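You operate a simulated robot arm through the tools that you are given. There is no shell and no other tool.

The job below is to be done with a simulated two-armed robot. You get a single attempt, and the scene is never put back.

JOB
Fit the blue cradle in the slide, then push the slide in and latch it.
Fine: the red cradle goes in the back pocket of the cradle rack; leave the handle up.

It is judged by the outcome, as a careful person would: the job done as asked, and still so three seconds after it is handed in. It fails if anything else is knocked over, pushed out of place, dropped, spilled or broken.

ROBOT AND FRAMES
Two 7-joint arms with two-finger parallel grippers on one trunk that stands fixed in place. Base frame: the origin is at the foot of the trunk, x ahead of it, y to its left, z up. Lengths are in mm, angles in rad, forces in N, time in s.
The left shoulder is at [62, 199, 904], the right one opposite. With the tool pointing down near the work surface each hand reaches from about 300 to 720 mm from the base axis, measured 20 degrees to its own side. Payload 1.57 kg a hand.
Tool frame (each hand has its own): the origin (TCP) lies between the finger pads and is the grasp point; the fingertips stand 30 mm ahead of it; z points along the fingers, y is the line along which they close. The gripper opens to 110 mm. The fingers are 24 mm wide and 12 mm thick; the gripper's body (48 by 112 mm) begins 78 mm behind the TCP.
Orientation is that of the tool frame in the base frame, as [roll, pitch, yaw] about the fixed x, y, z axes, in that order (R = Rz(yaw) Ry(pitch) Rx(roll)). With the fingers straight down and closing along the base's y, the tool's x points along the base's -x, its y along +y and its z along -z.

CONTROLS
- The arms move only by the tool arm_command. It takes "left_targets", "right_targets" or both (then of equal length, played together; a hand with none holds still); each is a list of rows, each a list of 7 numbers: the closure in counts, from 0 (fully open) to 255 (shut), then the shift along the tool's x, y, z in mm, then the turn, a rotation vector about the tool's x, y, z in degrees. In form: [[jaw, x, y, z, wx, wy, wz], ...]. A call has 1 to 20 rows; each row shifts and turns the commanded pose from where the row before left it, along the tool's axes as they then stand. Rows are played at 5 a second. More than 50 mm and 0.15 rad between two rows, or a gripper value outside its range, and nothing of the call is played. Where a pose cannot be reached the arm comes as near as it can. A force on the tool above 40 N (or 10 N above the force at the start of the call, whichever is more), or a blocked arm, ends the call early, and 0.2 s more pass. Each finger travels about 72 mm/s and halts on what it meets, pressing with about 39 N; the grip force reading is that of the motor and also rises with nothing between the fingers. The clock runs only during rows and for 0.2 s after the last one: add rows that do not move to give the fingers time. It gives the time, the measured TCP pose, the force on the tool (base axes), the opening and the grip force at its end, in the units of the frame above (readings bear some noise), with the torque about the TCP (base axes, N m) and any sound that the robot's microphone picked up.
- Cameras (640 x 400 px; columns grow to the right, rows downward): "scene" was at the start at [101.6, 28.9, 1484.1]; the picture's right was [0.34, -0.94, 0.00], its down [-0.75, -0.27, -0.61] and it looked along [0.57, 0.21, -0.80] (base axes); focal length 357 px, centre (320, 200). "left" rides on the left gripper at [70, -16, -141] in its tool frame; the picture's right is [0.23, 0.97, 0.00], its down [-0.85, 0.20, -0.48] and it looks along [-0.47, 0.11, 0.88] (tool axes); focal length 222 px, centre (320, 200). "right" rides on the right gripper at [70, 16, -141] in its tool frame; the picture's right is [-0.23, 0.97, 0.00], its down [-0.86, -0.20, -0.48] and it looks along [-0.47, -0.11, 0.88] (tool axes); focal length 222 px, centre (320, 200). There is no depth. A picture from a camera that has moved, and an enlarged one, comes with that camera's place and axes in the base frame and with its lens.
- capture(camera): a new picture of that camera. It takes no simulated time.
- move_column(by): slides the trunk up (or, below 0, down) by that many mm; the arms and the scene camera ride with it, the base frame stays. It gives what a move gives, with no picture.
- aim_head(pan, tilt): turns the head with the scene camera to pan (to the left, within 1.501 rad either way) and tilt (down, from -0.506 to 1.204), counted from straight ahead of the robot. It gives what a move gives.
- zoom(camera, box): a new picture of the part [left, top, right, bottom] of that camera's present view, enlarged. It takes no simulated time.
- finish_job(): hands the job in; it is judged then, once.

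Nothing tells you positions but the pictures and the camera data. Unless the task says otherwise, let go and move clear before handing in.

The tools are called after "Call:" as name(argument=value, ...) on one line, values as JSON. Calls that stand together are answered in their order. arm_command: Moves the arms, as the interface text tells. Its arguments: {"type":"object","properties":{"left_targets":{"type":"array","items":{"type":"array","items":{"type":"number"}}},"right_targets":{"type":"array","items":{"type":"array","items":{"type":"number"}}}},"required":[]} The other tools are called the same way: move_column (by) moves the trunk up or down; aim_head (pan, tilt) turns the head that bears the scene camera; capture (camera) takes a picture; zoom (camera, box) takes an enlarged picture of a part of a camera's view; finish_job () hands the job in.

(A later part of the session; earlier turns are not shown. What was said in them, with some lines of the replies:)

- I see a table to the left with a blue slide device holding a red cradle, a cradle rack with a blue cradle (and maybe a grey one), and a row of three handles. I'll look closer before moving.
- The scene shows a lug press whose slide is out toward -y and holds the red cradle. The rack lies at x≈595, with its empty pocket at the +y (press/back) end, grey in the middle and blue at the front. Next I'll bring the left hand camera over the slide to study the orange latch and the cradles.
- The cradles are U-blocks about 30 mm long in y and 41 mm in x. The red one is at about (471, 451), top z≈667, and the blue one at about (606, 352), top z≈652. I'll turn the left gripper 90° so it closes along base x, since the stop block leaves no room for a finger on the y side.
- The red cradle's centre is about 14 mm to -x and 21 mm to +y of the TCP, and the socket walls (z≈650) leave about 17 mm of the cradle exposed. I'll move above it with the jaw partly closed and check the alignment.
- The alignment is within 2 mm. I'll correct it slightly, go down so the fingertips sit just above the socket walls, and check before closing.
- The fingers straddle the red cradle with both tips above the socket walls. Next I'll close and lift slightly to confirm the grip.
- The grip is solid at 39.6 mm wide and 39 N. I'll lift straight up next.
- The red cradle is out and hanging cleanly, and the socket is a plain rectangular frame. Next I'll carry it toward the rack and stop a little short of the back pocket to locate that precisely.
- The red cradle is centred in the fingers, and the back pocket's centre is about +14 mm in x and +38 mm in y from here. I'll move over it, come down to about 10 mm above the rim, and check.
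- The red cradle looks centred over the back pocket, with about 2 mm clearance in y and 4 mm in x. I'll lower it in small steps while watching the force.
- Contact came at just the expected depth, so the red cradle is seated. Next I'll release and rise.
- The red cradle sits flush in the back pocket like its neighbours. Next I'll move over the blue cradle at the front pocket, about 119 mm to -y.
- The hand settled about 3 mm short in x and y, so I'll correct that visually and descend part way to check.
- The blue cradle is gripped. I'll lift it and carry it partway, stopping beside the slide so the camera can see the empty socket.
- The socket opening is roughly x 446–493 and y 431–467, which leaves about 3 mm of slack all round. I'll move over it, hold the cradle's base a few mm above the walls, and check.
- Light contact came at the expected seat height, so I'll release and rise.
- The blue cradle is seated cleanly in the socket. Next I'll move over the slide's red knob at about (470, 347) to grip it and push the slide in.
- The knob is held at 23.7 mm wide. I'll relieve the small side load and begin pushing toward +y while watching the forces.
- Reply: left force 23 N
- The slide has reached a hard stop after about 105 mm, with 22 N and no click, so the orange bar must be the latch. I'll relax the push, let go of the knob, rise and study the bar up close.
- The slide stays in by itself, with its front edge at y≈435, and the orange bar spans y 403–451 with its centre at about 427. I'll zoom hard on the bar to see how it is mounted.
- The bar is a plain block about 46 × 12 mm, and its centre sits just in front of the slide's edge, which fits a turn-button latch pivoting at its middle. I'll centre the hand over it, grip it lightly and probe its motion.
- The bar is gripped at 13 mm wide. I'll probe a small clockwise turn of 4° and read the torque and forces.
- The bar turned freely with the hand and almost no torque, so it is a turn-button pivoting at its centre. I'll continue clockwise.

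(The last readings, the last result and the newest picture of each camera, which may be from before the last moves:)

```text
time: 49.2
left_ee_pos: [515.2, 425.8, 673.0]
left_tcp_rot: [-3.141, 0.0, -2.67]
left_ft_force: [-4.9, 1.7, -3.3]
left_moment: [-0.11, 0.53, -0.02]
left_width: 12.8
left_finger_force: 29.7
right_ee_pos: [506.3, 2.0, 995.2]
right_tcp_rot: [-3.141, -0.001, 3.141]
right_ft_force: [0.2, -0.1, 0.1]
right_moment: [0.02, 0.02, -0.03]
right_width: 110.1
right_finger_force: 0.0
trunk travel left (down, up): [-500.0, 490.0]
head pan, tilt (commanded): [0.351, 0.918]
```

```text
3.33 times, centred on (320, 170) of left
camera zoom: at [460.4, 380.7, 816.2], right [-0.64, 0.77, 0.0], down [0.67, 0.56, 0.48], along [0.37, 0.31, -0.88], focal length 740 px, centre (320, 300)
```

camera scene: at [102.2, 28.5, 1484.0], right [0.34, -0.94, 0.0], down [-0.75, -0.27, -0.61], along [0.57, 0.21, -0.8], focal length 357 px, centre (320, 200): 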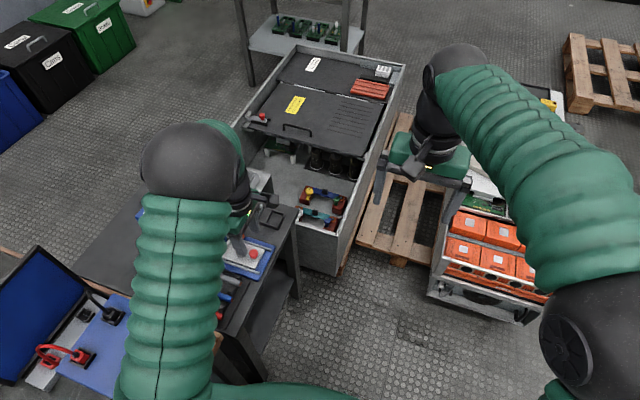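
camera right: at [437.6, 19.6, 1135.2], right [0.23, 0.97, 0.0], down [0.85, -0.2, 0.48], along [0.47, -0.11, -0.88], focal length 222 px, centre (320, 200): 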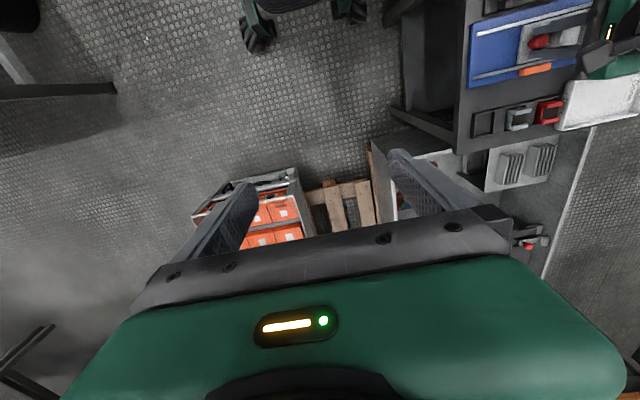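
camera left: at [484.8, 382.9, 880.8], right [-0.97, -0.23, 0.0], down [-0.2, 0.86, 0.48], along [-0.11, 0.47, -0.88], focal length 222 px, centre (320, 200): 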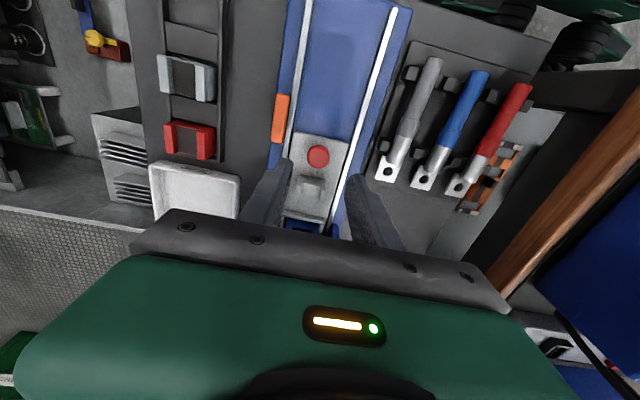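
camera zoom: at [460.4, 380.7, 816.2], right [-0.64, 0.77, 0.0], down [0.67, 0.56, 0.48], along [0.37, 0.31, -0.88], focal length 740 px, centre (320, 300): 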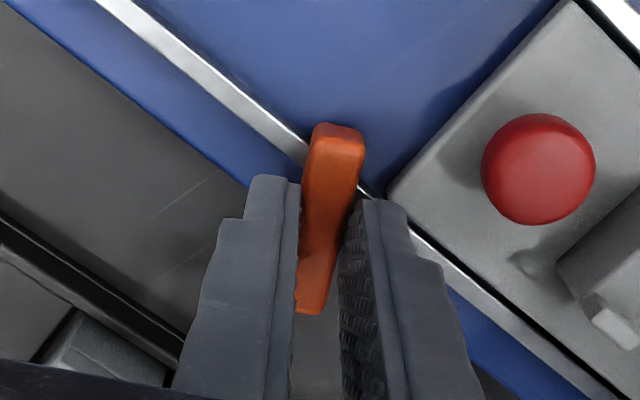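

Call:
arm_command(left_targets=[[229, 0, 0, 0, 0, 0, 6], [229, 0, 0, 0, 0, 0, 6], [229, 0, 0, 0, 0, 0, 5], [229, 0, 0, 0, 0, 0, 0]])

Call:
zoom(camera="right", box=[500, 30, 600, 93])

Call:
zoom(camera="left", box=[260, 110, 380, 230])

```text
time: 50.2
left_ee_pos: [514.7, 425.0, 674.8]
left_tcp_rot: [-3.14, 0.001, -2.97]
left_ft_force: [-5.7, 6.8, -2.0]
left_moment: [0.12, 0.64, 0.02]
left_width: 12.9
left_finger_force: 29.8
right_ee_pos: [507.2, 4.3, 994.8]
right_tcp_rot: [3.141, 0.001, 3.141]
right_ft_force: [0.4, 0.8, -0.2]
right_moment: [-0.02, -0.01, 0.03]
right_width: 110.0
right_finger_force: 0.0
trunk travel left (down, up): [-500.0, 490.0]
head pan, tilt (commanded): [0.351, 0.918]
```

```text
6.35 times, centred on (550, 62) of right
camera zoom: at [437.4, 20.3, 1135.3], right [0.23, 0.97, 0.0], down [0.85, -0.2, 0.48], along [0.47, -0.11, -0.88], focal length 1410 px, centre (-1140, 1079)
```

zoom: 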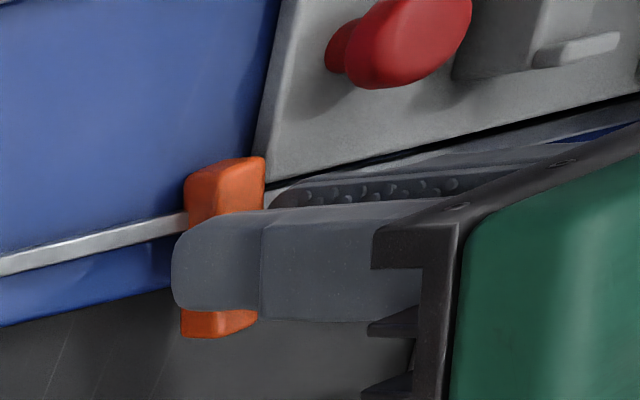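

```text
3.33 times, centred on (320, 170) of left
camera zoom: at [449.1, 399.0, 816.2], right [-0.39, 0.92, 0.0], down [0.81, 0.34, 0.48], along [0.44, 0.19, -0.88], focal length 740 px, centre (320, 300)
```

zoom: 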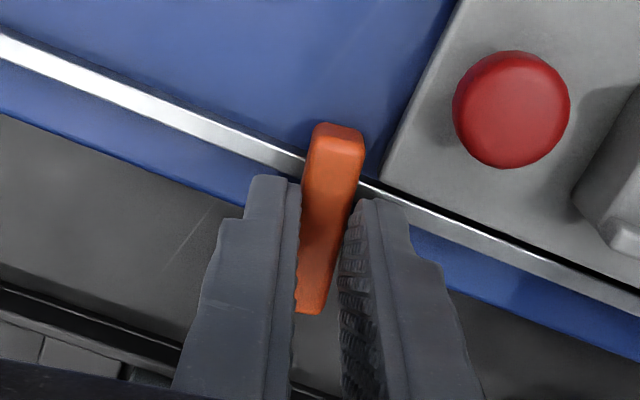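

Call:
arm_command(left_targets=[[229, 0.37, 0.77, 0, 0, 0, 4], [229, 0, 0, 0, 0, 0, 4], [229, 0, 0, 0, 0, 0, 2], [229, 0, 0, 0, 0, 0, 0]])

Call:
zoom(camera="right", box=[500, 30, 600, 93])

Call:
zoom(camera="left", box=[260, 110, 380, 230])

```text
time: 51.2
left_ee_pos: [515.0, 424.4, 673.6]
left_tcp_rot: [-3.141, -0.001, 3.141]
left_ft_force: [-4.0, 4.5, -3.1]
left_moment: [0.1, -0.23, 0.09]
left_width: 12.8
left_finger_force: 29.5
right_ee_pos: [507.9, 4.1, 995.0]
right_tcp_rot: [-3.14, 0.0, 3.141]
right_ft_force: [-0.2, -0.1, 0.3]
right_moment: [0.0, 0.0, -0.01]
right_width: 110.1
right_finger_force: 0.0
trunk travel left (down, up): [-500.0, 490.0]
head pan, tilt (commanded): [0.351, 0.918]
```

```text
6.35 times, centred on (550, 62) of right
camera zoom: at [437.5, 19.9, 1135.3], right [0.23, 0.97, 0.0], down [0.85, -0.2, 0.48], along [0.47, -0.11, -0.88], focal length 1410 px, centre (-1140, 1079)
```

zoom: 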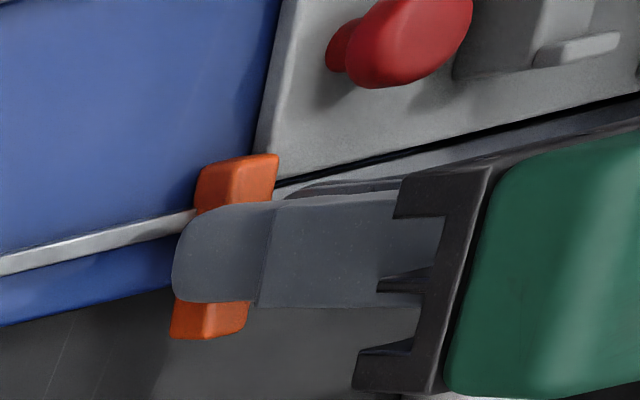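

```text
3.33 times, centred on (320, 170) of left
camera zoom: at [445.1, 411.2, 816.2], right [-0.23, 0.97, 0.0], down [0.86, 0.2, 0.48], along [0.47, 0.11, -0.88], focal length 740 px, centre (320, 300)
```

zoom: 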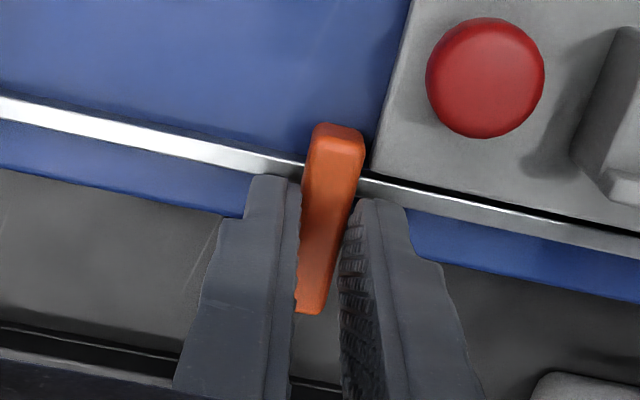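

The bar now lies square across the front of the slide. I'll test a few more degrees to see whether it has reached its stop.

Call:
arm_command(left_targets=[[229, 0, 0, 0, 0, 0, 2], [229, 0, 0, 0, 0, 0, 2], [229, 0, 0, 0, 0, 0, 0]])

Call:
zoom(camera="left", box=[260, 110, 380, 230])

```text
time: 52.0
left_ee_pos: [515.5, 425.5, 674.3]
left_tcp_rot: [3.141, 0.0, 3.07]
left_ft_force: [-1.6, 4.9, -0.5]
left_moment: [0.21, -0.11, 0.84]
left_width: 14.2
left_finger_force: 30.9
right_ee_pos: [506.5, 3.6, 993.7]
right_tcp_rot: [-3.14, 0.001, -3.141]
right_ft_force: [-1.0, -0.4, -0.5]
right_moment: [0.01, 0.0, -0.02]
right_width: 110.0
right_finger_force: 0.0
trunk travel left (down, up): [-500.0, 490.0]
head pan, tilt (commanded): [0.351, 0.918]
```

```text
3.33 times, centred on (320, 170) of left
camera zoom: at [444.4, 416.1, 816.2], right [-0.16, 0.99, 0.0], down [0.87, 0.14, 0.48], along [0.47, 0.08, -0.88], focal length 740 px, centre (320, 300)
```

zoom: 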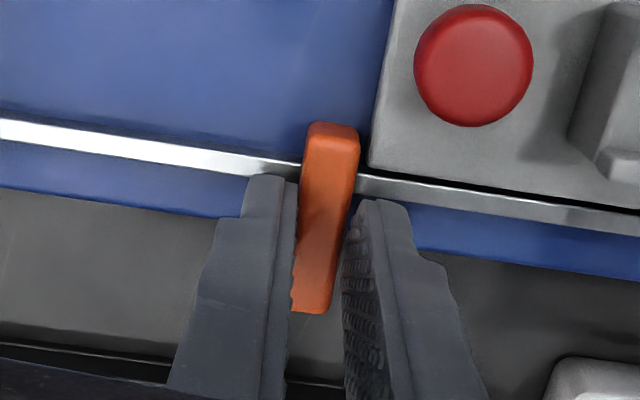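

Torque rose to 0.84 N·m, so the latch is at its 90° stop. I'll back off the over-turn, release and lift clear.

Call:
arm_command(left_targets=[[229, 0, 0, 0, 0, 0, -4], [229, 0, 0, 0, 0, 0, 0], [205, 0, 0, 0, 0, 0, 0], [180, 0, 0, 0, 0, 0, 0], [172, 0, 0, 0, 0, 0, 0], [172, 0, 0, 0, 0, 0, 0]])

Call:
arm_command(left_targets=[[172, 0, 0, -15, 0, 0, 0], [172, 0, 0, -25, 0, 0, 0], [172, 0, 0, -30, 0, 0, 0], [172, 0, 0, 0, 0, 0, 0]])

Call:
capture(camera="left")

Call:
zoom(camera="left", box=[260, 90, 400, 210])

Call:
zoom(camera="right", box=[460, 0, 640, 140])

Call:
capture(camera="scene")

```text
time: 53.4
left_ee_pos: [514.4, 424.9, 673.6]
left_tcp_rot: [-3.141, -0.001, 3.141]
left_ft_force: [0.6, 0.1, -0.1]
left_moment: [0.02, 0.02, -0.02]
left_width: 35.9
left_finger_force: 0.0
right_ee_pos: [507.4, 3.2, 994.0]
right_tcp_rot: [-3.141, 0.0, 3.141]
right_ft_force: [-1.0, -0.2, 0.5]
right_moment: [0.04, -0.01, -0.03]
right_width: 110.0
right_finger_force: 0.2
trunk travel left (down, up): [-500.0, 490.0]
head pan, tilt (commanded): [0.351, 0.918]
```

```text
time: 54.4
left_ee_pos: [514.0, 426.5, 745.5]
left_tcp_rot: [3.141, 0.001, -3.142]
left_ft_force: [0.3, 0.0, 0.2]
left_moment: [0.02, 0.02, 0.0]
left_width: 35.9
left_finger_force: 0.2
right_ee_pos: [508.2, 3.1, 994.5]
right_tcp_rot: [3.141, 0.001, 3.141]
right_ft_force: [-0.5, -0.5, -0.6]
right_moment: [-0.01, 0.01, 0.01]
right_width: 110.3
right_finger_force: 0.2
trunk travel left (down, up): [-500.0, 490.0]
head pan, tilt (commanded): [0.351, 0.918]
```

```text
taken
camera left: at [444.8, 412.3, 887.5], right [-0.23, 0.97, 0.0], down [0.86, 0.2, 0.48], along [0.47, 0.11, -0.88], focal length 222 px, centre (320, 200)
```

left: 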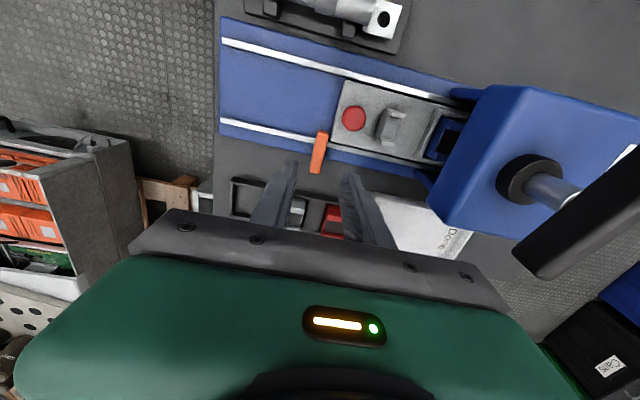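

```text
3.33 times, centred on (330, 150) of left
camera zoom: at [444.8, 412.3, 887.5], right [-0.23, 0.97, 0.0], down [0.86, 0.2, 0.48], along [0.47, 0.11, -0.88], focal length 740 px, centre (287, 367)
```

zoom: 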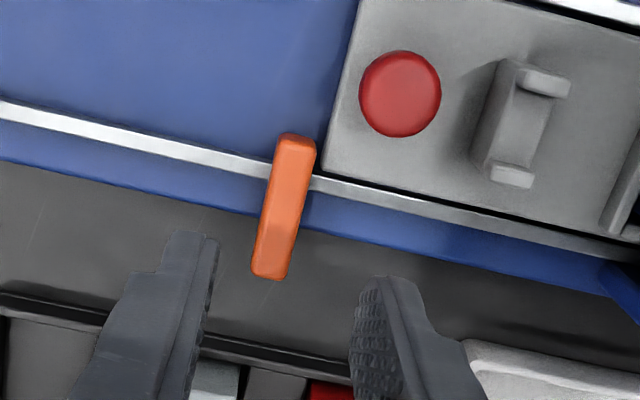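

```text
2.86 times, centred on (550, 70) of right
camera zoom: at [438.0, 19.5, 1135.1], right [0.23, 0.97, 0.0], down [0.85, -0.2, 0.48], along [0.47, -0.11, -0.88], focal length 635 px, centre (-337, 571)
```

zoom: 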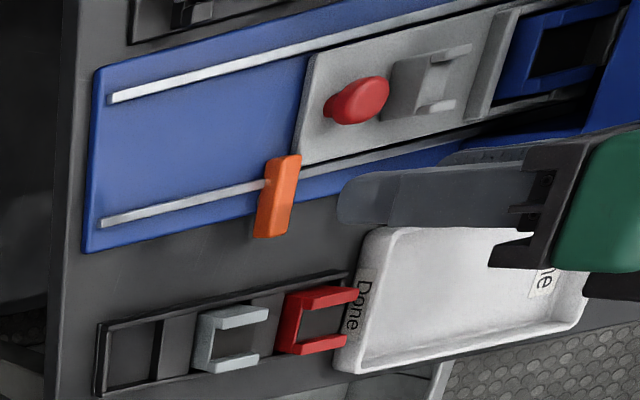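

```text
taken
camera scene: at [102.7, 28.6, 1484.0], right [0.34, -0.94, 0.0], down [-0.75, -0.27, -0.61], along [0.57, 0.21, -0.8], focal length 357 px, centre (320, 200)
```

scene: 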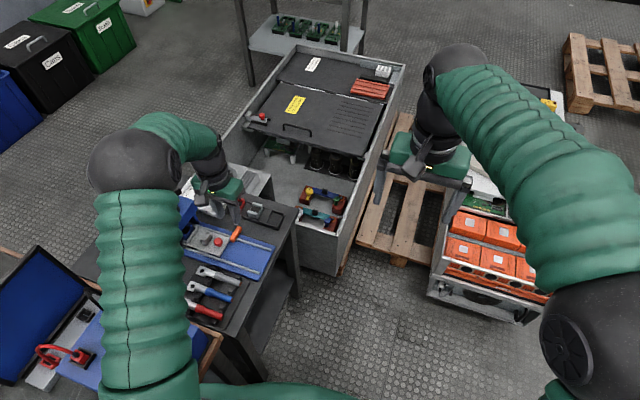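

The slide's front edge is at y≈435.5 and the bar lies across it at its stop. I'll now retract the left arm up and clear, then inspect everything before handing in.

Call:
arm_command(left_targets=[[172, 0, 0, -40, 0, 0, 0], [172, 0, 0, -40, 0, 0, 0], [172, 0, 0, -40, 0, 0, 0], [172, 0, -20, -30, 0, 0, 0], [172, 35, -20, 0, 0, 0, 0], [172, 35, -20, 0, 0, 0, 0], [172, 35, -20, 0, 0, 0, 0], [172, 0, 0, 0, 0, 0, 0]])

Call:
capture(camera="left")

Call:
capture(camera="right")

Call:
zoom(camera="right", box=[440, 0, 640, 140])

Call:
zoom(camera="scene", box=[100, 160, 320, 300])

```text
time: 56.2
left_ee_pos: [412.3, 346.5, 893.9]
left_tcp_rot: [-3.14, -0.002, 3.14]
left_ft_force: [0.4, 0.2, -0.2]
left_moment: [0.01, 0.02, -0.01]
left_width: 35.6
left_finger_force: 0.1
right_ee_pos: [508.8, 2.7, 994.0]
right_tcp_rot: [3.141, 0.001, -3.141]
right_ft_force: [0.3, 0.8, -0.2]
right_moment: [0.02, 0.03, 0.01]
right_width: 109.9
right_finger_force: 0.1
trunk travel left (down, up): [-500.0, 490.0]
head pan, tilt (commanded): [0.351, 0.918]
```

```text
taken
camera left: at [342.1, 331.6, 1036.1], right [-0.23, 0.97, 0.0], down [0.86, 0.2, 0.48], along [0.47, 0.11, -0.88], focal length 222 px, centre (320, 200)
```

left: 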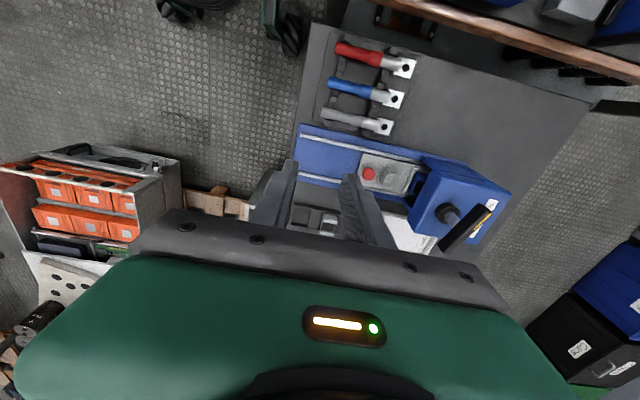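

```text
taken
camera right: at [438.3, 19.6, 1134.8], right [0.23, 0.97, 0.0], down [0.86, -0.2, 0.48], along [0.47, -0.11, -0.88], focal length 222 px, centre (320, 200)
```

right: 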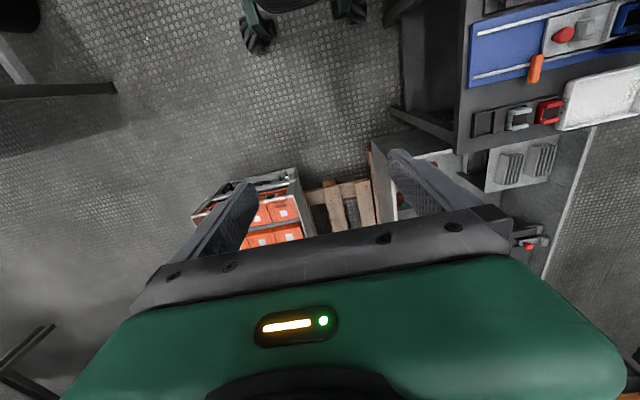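

```text
2.86 times, centred on (540, 70) of right
camera zoom: at [438.3, 19.6, 1134.8], right [0.23, 0.97, 0.0], down [0.86, -0.2, 0.48], along [0.47, -0.11, -0.88], focal length 635 px, centre (-309, 571)
```

zoom: 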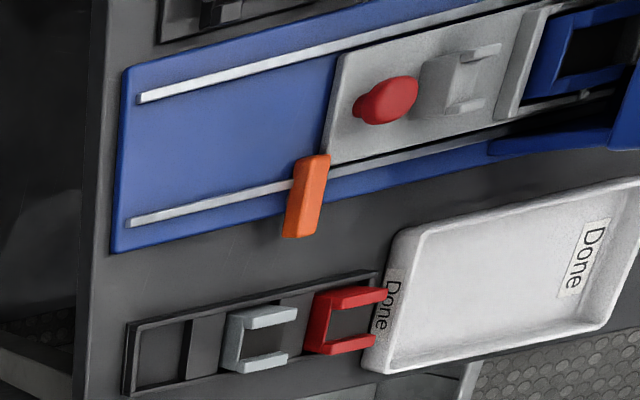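

```text
2.86 times, centred on (210, 230) of scene
camera zoom: at [102.4, 28.1, 1484.0], right [0.34, -0.94, 0.0], down [-0.75, -0.27, -0.61], along [0.57, 0.21, -0.8], focal length 1021 px, centre (634, 114)
```

zoom: 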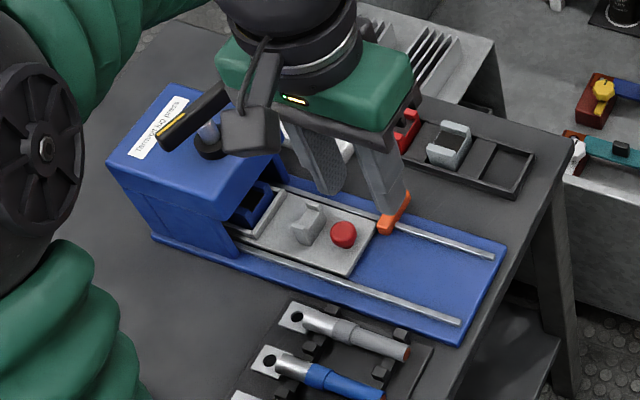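

Everything looks in place, but I want to confirm the slide is truly home, with the cradle under the ram. I'll zoom in on the press opening and collar.

Call:
zoom(camera="scene", box=[130, 180, 250, 260])

Call:
zoom(camera="left", box=[340, 140, 520, 260])

Call:
zoom(camera="right", box=[560, 0, 640, 60])

```text
5.00 times, centred on (190, 220) of scene
camera zoom: at [102.4, 28.1, 1484.0], right [0.34, -0.94, 0.0], down [-0.75, -0.27, -0.61], along [0.57, 0.21, -0.8], focal length 1786 px, centre (970, 100)
```

zoom: 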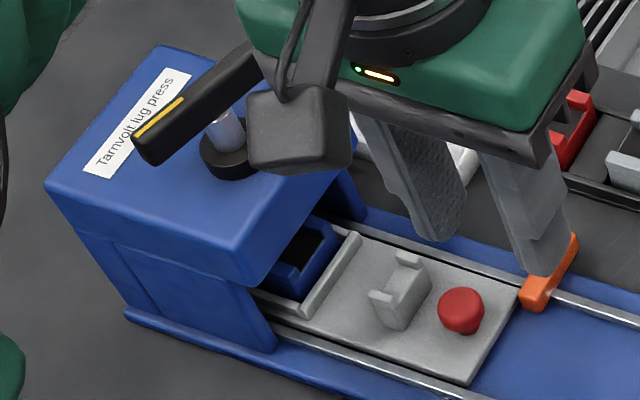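

```text
3.33 times, centred on (430, 200) of left
camera zoom: at [342.1, 331.6, 1036.1], right [-0.23, 0.97, 0.0], down [0.86, 0.2, 0.48], along [0.47, 0.11, -0.88], focal length 740 px, centre (-47, 200)
```

zoom: 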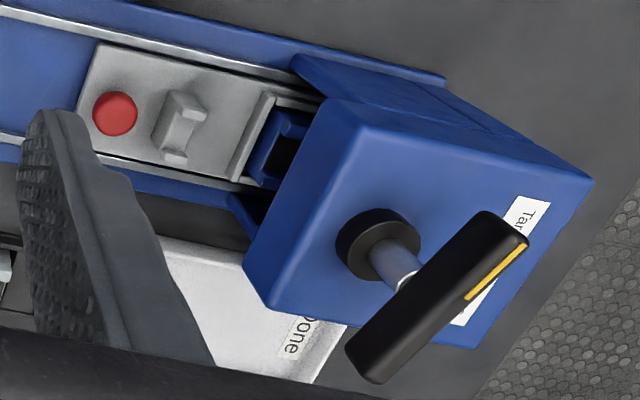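

```text
6.67 times, centred on (600, 30) of right
camera zoom: at [438.3, 19.6, 1134.8], right [0.23, 0.97, 0.0], down [0.86, -0.2, 0.48], along [0.47, -0.11, -0.88], focal length 1481 px, centre (-1547, 1333)
```

zoom: 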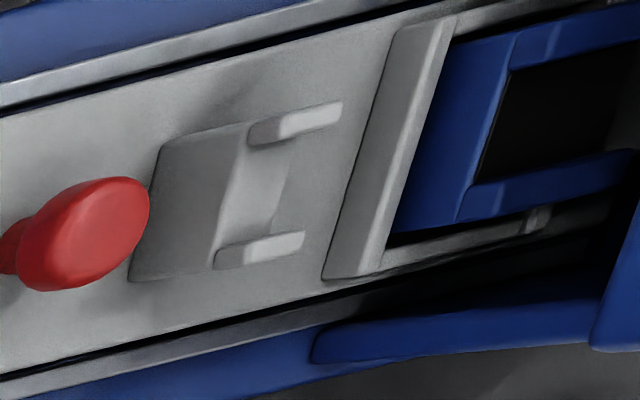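

Final check:
- The blue cradle sits in the socket under the raised ram.
- The slide is at its stop, with the orange latch turned across its front.
- The red cradle is in the rack's back pocket, at the press end.
- The handle is still up, and nothing else has moved.

Both hands are clear, so I'm handing in.

Call:
finish_job()

```text
The job is handed in.
```

I fitted the blue cradle in the slide, pushed the slide in to its stop, and turned the orange latch across the front of it. The red cradle is in the back pocket of the cradle rack. The handle is still up, and the job is handed in.

- **Back pocket:** the rack's pockets all lie at the same distance from the robot. I took "back" to mean the pocket at the press end, next to the Done tray. That fits someone reading the labels from the front of the press, and that pocket was empty at the start.
- **Slide:** it travelled about 105 mm and stopped hard at 22 N, with no click. When I let go it stayed in place.
- **Latch:** it turned freely through 90° and met its own stop. It sits about 4–5 mm in front of the slide's edge, so the slide could shift that far before the latch catches it. I did not pull on the slide to test the latch.

In the last pictures nothing else had moved, and the left hand is lifted clear of the press.
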